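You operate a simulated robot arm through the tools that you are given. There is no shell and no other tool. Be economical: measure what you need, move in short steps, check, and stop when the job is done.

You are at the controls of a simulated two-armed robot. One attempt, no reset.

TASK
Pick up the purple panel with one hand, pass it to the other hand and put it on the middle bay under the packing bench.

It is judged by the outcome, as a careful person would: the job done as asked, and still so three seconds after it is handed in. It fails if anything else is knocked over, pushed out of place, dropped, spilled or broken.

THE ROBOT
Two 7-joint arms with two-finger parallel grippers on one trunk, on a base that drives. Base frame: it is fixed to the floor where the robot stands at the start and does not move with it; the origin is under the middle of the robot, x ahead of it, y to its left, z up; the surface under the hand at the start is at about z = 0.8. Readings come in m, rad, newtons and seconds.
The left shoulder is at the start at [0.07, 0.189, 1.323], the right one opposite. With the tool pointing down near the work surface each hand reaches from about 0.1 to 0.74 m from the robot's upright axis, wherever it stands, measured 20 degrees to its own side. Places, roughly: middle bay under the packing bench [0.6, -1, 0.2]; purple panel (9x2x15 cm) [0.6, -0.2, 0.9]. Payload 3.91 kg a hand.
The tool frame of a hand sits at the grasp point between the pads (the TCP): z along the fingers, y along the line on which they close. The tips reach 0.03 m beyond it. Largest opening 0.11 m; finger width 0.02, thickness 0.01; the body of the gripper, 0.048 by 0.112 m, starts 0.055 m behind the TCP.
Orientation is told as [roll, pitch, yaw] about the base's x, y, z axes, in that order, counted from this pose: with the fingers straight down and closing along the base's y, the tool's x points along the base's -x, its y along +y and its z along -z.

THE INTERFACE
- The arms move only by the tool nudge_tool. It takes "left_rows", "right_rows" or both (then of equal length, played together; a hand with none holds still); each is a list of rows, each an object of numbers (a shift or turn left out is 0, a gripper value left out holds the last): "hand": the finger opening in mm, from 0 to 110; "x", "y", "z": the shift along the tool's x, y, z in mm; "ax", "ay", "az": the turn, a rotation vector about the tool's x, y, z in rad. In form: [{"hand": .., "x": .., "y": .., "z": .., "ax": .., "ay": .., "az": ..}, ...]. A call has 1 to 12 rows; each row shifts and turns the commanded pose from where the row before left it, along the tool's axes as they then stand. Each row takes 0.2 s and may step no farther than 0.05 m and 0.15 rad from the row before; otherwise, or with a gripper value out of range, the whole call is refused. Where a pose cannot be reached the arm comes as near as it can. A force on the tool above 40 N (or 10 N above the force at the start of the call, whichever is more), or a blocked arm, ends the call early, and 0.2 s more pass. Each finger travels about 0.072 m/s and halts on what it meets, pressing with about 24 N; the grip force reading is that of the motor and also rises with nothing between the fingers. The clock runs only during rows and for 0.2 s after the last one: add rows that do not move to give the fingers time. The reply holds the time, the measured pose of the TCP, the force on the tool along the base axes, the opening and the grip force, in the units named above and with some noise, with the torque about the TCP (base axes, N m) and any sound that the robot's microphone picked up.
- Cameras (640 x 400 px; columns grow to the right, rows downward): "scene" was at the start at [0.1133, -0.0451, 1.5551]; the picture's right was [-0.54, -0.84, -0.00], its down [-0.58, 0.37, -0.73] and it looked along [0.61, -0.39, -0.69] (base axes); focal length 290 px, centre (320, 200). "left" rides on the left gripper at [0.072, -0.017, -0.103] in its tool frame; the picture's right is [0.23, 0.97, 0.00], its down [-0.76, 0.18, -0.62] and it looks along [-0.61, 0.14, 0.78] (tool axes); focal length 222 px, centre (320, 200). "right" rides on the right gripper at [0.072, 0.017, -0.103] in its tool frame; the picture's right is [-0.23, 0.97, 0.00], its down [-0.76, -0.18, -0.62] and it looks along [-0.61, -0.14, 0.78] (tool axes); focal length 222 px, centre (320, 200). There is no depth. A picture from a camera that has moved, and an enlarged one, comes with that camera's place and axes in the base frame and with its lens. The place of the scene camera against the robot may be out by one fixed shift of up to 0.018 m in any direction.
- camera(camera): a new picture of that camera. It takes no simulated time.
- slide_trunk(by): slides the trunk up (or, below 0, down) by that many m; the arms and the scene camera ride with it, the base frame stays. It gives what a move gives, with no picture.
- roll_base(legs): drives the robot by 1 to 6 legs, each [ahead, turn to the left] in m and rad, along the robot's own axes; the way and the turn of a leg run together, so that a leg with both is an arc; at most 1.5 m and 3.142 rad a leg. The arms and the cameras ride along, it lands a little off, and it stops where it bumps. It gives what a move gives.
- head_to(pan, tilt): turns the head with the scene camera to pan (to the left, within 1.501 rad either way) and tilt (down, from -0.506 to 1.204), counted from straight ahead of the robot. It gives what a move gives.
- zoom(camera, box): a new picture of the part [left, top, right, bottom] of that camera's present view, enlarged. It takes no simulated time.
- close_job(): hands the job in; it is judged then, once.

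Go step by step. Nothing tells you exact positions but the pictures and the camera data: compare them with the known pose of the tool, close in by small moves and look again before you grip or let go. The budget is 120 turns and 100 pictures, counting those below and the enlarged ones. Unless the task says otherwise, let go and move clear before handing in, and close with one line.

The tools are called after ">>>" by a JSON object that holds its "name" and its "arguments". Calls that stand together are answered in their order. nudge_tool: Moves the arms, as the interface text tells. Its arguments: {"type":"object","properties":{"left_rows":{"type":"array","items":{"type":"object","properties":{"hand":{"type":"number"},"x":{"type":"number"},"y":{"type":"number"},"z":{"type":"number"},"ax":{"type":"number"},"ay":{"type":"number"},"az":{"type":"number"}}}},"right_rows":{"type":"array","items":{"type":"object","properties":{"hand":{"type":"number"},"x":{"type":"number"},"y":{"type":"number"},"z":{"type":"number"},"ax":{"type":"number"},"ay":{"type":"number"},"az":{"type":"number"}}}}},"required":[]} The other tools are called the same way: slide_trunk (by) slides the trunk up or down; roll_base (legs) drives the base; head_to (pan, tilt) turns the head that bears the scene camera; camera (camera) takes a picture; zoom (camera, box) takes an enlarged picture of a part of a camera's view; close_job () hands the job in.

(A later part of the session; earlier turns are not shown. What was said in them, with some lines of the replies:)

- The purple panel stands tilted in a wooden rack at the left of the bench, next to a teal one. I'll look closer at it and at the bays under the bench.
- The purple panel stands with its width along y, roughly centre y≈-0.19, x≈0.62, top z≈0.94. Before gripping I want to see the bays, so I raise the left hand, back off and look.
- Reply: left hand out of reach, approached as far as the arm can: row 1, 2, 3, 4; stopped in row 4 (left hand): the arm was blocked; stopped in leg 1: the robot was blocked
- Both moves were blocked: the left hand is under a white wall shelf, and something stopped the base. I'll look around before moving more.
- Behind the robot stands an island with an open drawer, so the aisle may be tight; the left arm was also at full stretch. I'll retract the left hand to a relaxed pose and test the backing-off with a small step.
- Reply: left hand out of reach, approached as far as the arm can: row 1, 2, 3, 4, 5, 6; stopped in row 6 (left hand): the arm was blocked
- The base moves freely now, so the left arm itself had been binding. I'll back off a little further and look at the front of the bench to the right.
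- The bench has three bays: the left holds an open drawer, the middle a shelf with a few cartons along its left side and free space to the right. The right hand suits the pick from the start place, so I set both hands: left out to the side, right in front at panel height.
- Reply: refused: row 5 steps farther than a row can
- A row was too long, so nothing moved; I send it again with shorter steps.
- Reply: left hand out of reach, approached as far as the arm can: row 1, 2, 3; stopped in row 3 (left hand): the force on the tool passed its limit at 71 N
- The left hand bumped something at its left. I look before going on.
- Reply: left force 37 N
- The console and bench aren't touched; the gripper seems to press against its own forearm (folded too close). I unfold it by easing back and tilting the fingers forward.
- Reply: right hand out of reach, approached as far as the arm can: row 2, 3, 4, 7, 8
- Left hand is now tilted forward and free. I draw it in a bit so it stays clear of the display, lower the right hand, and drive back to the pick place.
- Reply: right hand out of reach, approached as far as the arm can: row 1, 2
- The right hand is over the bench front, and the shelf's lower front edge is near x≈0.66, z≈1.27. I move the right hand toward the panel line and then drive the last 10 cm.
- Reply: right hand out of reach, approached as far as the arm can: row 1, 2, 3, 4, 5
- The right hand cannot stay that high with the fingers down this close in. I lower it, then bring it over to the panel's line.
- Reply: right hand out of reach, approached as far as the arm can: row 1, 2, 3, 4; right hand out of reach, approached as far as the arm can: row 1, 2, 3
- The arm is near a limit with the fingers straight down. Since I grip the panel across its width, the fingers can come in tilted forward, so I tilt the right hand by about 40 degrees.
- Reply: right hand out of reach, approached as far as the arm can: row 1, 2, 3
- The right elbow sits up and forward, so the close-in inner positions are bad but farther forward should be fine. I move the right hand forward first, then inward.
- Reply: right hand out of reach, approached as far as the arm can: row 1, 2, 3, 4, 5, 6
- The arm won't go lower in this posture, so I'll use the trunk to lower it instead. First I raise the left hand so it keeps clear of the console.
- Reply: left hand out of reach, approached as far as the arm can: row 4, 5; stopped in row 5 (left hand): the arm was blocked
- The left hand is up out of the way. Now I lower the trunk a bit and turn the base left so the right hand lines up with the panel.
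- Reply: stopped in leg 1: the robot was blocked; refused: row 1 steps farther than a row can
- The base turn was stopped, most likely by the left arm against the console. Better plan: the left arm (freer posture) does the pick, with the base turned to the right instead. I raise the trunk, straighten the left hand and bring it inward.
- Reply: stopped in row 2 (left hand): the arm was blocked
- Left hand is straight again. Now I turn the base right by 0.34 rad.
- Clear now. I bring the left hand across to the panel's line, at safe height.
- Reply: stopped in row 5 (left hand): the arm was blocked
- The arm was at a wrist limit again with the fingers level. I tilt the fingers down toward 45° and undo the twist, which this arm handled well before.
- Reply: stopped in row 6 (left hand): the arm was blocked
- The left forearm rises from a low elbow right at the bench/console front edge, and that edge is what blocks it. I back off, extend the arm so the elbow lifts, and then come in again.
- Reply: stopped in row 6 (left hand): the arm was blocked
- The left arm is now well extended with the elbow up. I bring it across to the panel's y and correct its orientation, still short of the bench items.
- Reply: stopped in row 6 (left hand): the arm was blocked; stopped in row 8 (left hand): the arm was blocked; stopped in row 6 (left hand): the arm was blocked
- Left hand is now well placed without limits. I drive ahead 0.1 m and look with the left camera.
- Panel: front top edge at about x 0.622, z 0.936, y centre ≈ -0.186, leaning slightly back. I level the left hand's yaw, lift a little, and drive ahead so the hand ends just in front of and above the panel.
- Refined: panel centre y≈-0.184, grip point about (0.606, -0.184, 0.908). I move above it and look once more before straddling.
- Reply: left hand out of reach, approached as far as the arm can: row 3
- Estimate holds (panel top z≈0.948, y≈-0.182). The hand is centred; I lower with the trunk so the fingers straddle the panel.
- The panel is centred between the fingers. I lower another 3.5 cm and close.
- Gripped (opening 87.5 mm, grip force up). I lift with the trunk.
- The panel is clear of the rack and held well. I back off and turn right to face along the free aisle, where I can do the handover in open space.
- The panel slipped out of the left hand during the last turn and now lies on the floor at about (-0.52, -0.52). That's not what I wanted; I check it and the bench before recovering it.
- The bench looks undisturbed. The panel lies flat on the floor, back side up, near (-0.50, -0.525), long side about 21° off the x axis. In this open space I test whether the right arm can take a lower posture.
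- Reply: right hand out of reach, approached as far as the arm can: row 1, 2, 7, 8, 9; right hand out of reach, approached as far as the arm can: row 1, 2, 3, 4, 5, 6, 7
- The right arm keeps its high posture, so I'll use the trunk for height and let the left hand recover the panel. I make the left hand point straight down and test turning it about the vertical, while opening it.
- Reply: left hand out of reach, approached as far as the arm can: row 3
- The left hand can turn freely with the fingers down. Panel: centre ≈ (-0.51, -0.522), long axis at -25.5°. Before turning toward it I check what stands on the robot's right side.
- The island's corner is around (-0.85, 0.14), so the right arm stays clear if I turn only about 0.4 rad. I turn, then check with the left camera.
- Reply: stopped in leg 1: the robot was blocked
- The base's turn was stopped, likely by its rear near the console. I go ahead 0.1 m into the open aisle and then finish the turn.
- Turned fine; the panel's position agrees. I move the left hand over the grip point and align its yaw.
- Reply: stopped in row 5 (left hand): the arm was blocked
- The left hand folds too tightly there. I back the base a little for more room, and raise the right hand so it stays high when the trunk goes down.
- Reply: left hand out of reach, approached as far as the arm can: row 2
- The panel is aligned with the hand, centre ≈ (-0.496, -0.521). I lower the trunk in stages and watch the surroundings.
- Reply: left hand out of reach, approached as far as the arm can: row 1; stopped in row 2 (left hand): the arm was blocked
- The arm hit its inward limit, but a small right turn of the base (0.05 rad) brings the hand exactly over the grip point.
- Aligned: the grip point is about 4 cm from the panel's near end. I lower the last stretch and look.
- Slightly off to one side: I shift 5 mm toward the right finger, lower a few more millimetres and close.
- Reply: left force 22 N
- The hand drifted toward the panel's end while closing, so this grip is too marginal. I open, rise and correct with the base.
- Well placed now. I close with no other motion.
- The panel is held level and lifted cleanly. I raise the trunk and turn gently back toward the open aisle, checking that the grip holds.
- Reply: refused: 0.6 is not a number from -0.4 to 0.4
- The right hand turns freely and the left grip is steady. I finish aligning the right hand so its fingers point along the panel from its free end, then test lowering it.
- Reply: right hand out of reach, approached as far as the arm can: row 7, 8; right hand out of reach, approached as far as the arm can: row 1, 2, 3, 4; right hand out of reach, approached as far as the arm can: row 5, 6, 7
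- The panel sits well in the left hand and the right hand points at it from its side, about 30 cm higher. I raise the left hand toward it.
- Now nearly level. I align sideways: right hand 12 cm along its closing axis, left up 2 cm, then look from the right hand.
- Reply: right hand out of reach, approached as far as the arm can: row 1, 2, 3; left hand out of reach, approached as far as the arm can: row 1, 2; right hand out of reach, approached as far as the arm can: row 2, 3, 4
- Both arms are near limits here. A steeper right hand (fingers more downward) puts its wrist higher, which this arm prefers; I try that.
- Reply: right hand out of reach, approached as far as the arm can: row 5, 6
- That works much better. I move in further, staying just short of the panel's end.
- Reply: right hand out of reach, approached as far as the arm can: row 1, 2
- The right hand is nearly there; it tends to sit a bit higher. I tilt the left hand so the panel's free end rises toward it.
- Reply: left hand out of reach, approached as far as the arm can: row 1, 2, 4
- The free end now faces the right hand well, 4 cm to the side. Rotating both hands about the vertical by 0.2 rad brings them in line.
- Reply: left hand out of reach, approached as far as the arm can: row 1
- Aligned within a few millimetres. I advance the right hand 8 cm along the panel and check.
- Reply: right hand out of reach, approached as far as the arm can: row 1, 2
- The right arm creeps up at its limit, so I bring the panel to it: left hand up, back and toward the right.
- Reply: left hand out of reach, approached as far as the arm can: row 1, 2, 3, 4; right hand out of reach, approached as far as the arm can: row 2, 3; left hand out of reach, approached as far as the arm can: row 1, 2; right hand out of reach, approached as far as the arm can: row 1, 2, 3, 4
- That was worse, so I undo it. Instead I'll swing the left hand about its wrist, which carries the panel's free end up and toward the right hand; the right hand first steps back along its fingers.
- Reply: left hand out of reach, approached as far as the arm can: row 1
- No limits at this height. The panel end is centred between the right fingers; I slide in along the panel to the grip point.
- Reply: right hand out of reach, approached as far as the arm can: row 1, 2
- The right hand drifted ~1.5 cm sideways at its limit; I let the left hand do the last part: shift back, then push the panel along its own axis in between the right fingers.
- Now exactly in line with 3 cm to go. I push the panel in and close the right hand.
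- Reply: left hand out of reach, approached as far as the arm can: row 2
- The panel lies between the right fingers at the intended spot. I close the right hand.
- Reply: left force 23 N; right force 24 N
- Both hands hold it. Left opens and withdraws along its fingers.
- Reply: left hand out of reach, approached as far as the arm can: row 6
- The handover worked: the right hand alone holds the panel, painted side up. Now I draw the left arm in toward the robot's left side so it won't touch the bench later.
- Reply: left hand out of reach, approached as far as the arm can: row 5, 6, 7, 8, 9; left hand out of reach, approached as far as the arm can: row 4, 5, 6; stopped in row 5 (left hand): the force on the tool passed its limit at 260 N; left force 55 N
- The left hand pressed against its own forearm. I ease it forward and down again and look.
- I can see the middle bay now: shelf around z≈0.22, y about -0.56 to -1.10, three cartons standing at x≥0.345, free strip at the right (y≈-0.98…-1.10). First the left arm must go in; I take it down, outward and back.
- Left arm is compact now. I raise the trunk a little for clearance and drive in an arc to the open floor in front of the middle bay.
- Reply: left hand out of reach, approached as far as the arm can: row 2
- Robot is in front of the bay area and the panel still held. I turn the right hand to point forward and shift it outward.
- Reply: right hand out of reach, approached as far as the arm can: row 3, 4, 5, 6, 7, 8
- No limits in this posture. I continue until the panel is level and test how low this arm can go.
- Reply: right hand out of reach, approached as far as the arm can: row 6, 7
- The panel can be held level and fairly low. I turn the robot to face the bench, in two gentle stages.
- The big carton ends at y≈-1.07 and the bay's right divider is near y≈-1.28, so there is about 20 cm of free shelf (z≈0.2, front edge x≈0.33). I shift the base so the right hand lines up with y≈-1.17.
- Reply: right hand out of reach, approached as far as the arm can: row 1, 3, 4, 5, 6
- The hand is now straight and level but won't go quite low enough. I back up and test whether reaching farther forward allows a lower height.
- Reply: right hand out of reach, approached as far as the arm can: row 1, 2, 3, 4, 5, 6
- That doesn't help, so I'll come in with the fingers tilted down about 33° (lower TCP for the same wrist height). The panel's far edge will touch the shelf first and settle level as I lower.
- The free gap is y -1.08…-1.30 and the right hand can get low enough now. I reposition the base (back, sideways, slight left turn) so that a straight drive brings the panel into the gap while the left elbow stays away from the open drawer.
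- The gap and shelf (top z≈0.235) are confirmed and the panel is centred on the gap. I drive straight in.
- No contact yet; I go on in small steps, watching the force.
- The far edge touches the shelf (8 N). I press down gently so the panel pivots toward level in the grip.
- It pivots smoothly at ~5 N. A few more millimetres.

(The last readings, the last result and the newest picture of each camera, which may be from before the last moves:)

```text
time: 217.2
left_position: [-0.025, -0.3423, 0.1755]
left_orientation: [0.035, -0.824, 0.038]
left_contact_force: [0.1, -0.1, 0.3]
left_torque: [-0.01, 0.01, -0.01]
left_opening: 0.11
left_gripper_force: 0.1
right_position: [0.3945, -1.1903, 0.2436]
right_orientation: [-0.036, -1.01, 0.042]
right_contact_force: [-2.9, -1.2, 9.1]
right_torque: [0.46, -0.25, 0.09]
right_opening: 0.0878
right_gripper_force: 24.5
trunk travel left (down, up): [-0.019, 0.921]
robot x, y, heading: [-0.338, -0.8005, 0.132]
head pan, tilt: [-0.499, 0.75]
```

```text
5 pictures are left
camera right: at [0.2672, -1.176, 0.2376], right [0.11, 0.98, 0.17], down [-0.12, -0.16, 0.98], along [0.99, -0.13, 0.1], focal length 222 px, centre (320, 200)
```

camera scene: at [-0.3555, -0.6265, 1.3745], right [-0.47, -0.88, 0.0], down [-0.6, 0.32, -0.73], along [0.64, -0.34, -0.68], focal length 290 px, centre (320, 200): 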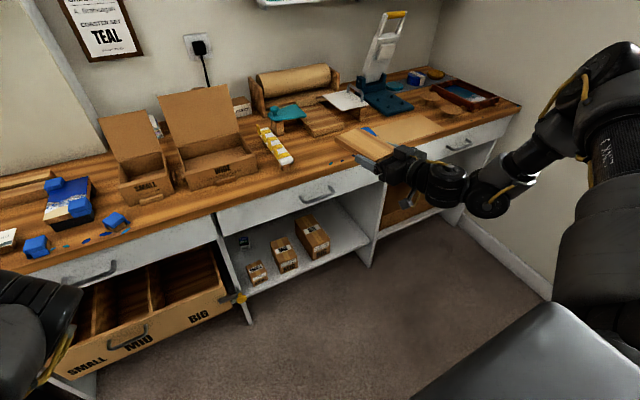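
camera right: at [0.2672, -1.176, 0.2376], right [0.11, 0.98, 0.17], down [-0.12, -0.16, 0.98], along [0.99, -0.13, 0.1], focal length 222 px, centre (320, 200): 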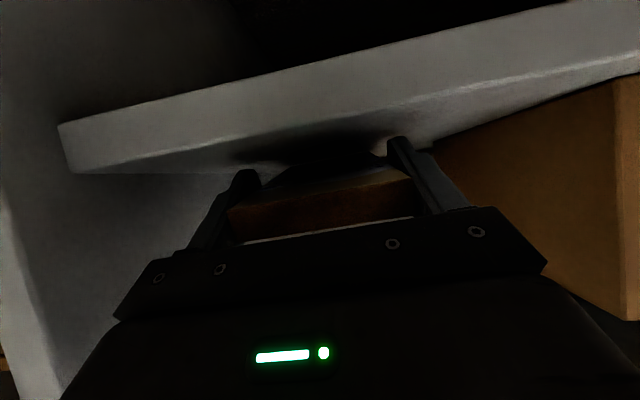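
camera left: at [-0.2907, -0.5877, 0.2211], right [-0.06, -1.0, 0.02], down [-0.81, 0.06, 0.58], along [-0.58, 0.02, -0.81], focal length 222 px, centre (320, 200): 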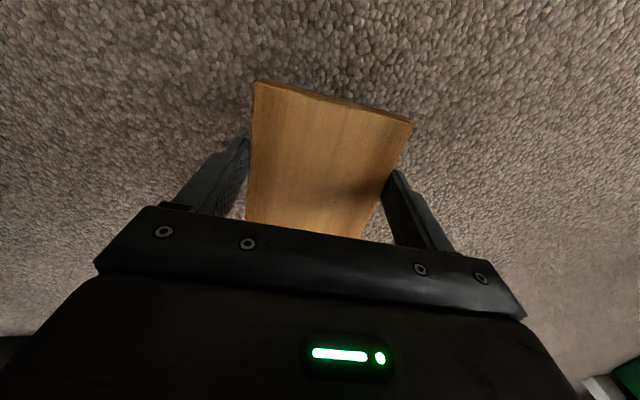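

The fingertips have just reached the shelf and the panel is nearly level. I open slowly to let it settle.

>>> {"name": "nudge_tool", "arguments": {"right_rows": [{"hand": 90}, {"hand": 93}, {"hand": 97}, {"hand": 104}, {"hand": 110}, {}, {}]}}

>>> {"name": "slide_trunk", "arguments": {"by": 0.05}}

>>> {"name": "camera", "arguments": {"camera": "right"}}

```text
time: 218.8
left_position: [-0.0245, -0.3437, 0.1754]
left_orientation: [0.035, -0.825, 0.039]
left_contact_force: [0.1, 0.3, -0.1]
left_torque: [-0.01, -0.03, -0.01]
left_opening: 0.11
left_gripper_force: 0.1
right_position: [0.3947, -1.1906, 0.2463]
right_orientation: [-0.037, -1.009, 0.042]
right_contact_force: [-8.2, -7.4, 14.6]
right_torque: [0.63, -0.07, 0.41]
right_opening: 0.1061
right_gripper_force: 0.0
trunk travel left (down, up): [-0.019, 0.921]
robot x, y, heading: [-0.3361, -0.8009, 0.136]
head pan, tilt: [-0.499, 0.75]
```

```text
time: 219.7
left_position: [-0.0249, -0.3444, 0.2263]
left_orientation: [0.037, -0.823, 0.037]
left_contact_force: [0.9, -0.1, 0.2]
left_torque: [-0.02, -0.01, 0.01]
left_opening: 0.1096
left_gripper_force: 0.1
right_position: [0.3951, -1.1901, 0.2918]
right_orientation: [-0.036, -1.007, 0.041]
right_contact_force: [-0.4, 0.8, 0.4]
right_torque: [0.0, 0.01, 0.0]
right_opening: 0.1099
right_gripper_force: 0.0
trunk travel left (down, up): [-0.069, 0.871]
robot x, y, heading: [-0.3413, -0.8047, 0.133]
head pan, tilt: [-0.499, 0.75]
```

```text
4 pictures are left
camera right: at [0.2672, -1.1759, 0.2859], right [0.11, 0.98, 0.17], down [-0.12, -0.16, 0.98], along [0.99, -0.13, 0.1], focal length 222 px, centre (320, 200)
```

right: 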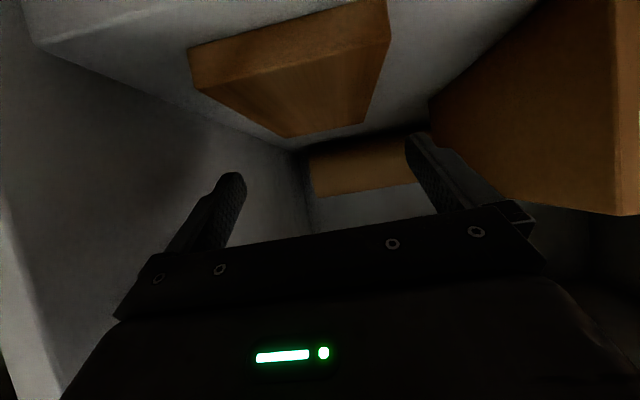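

The panel lies flat on the shelf between carton and divider. I back the hand out straight and check from outside.

>>> {"name": "roll_base", "arguments": {"legs": [[-0.28, 0]]}}

>>> {"name": "camera", "arguments": {"camera": "right"}}

>>> {"name": "zoom", "arguments": {"camera": "scene", "box": [120, 60, 520, 310]}}

```text
time: 221.7
left_position: [-0.3071, -0.3802, 0.2245]
left_orientation: [0.036, -0.823, 0.042]
left_contact_force: [-0.5, -0.3, 0.3]
left_torque: [0.03, 0.01, -0.02]
left_opening: 0.11
left_gripper_force: 0.0
right_position: [0.1164, -1.2255, 0.2936]
right_orientation: [-0.034, -1.01, 0.048]
right_contact_force: [0.2, 0.1, 0.0]
right_torque: [0.0, 0.02, 0.0]
right_opening: 0.1099
right_gripper_force: 0.0
trunk travel left (down, up): [-0.069, 0.871]
robot x, y, heading: [-0.6193, -0.8379, 0.138]
head pan, tilt: [-0.499, 0.75]
```

```text
3 pictures are left
camera right: at [-0.0106, -1.211, 0.2862], right [0.1, 0.98, 0.17], down [-0.12, -0.16, 0.98], along [0.99, -0.12, 0.1], focal length 222 px, centre (320, 200)
```

right: 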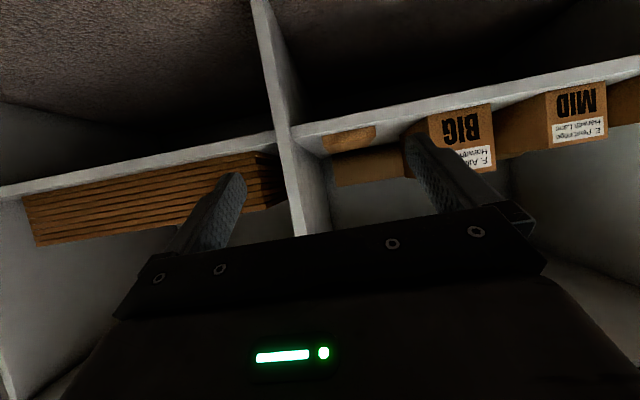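

```text
1.60 times, centred on (320, 185) of scene
camera zoom: at [-0.4974, -0.8632, 0.7915], right [-0.35, -0.94, 0.0], down [-0.64, 0.24, -0.73], along [0.68, -0.26, -0.68], focal length 464 px, centre (320, 224)
```

zoom: 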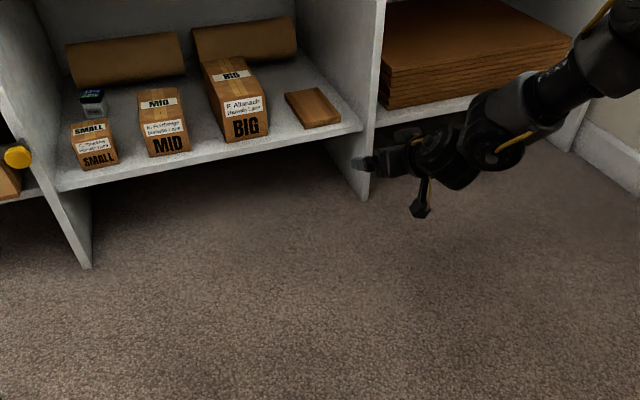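

The panel lies flat on the middle bay's shelf beside the BIG carton. The cartons haven't moved, and both hands are empty and clear, so I hand the job in.

>>> {"name": "close_job", "arguments": {}}

```text
The job is handed in.
```

The purple panel is on the middle bay under the packing bench, lying flat with its plain side up; it was passed from the left hand to the right, which placed it. On the way I dropped it once: it slipped from the left hand to the floor while the robot was turning, and I picked it up again. Early on the left arm also bumped and was stopped several times. I saw nothing else out of place in the pictures, but I did not take a last look at the bench top.
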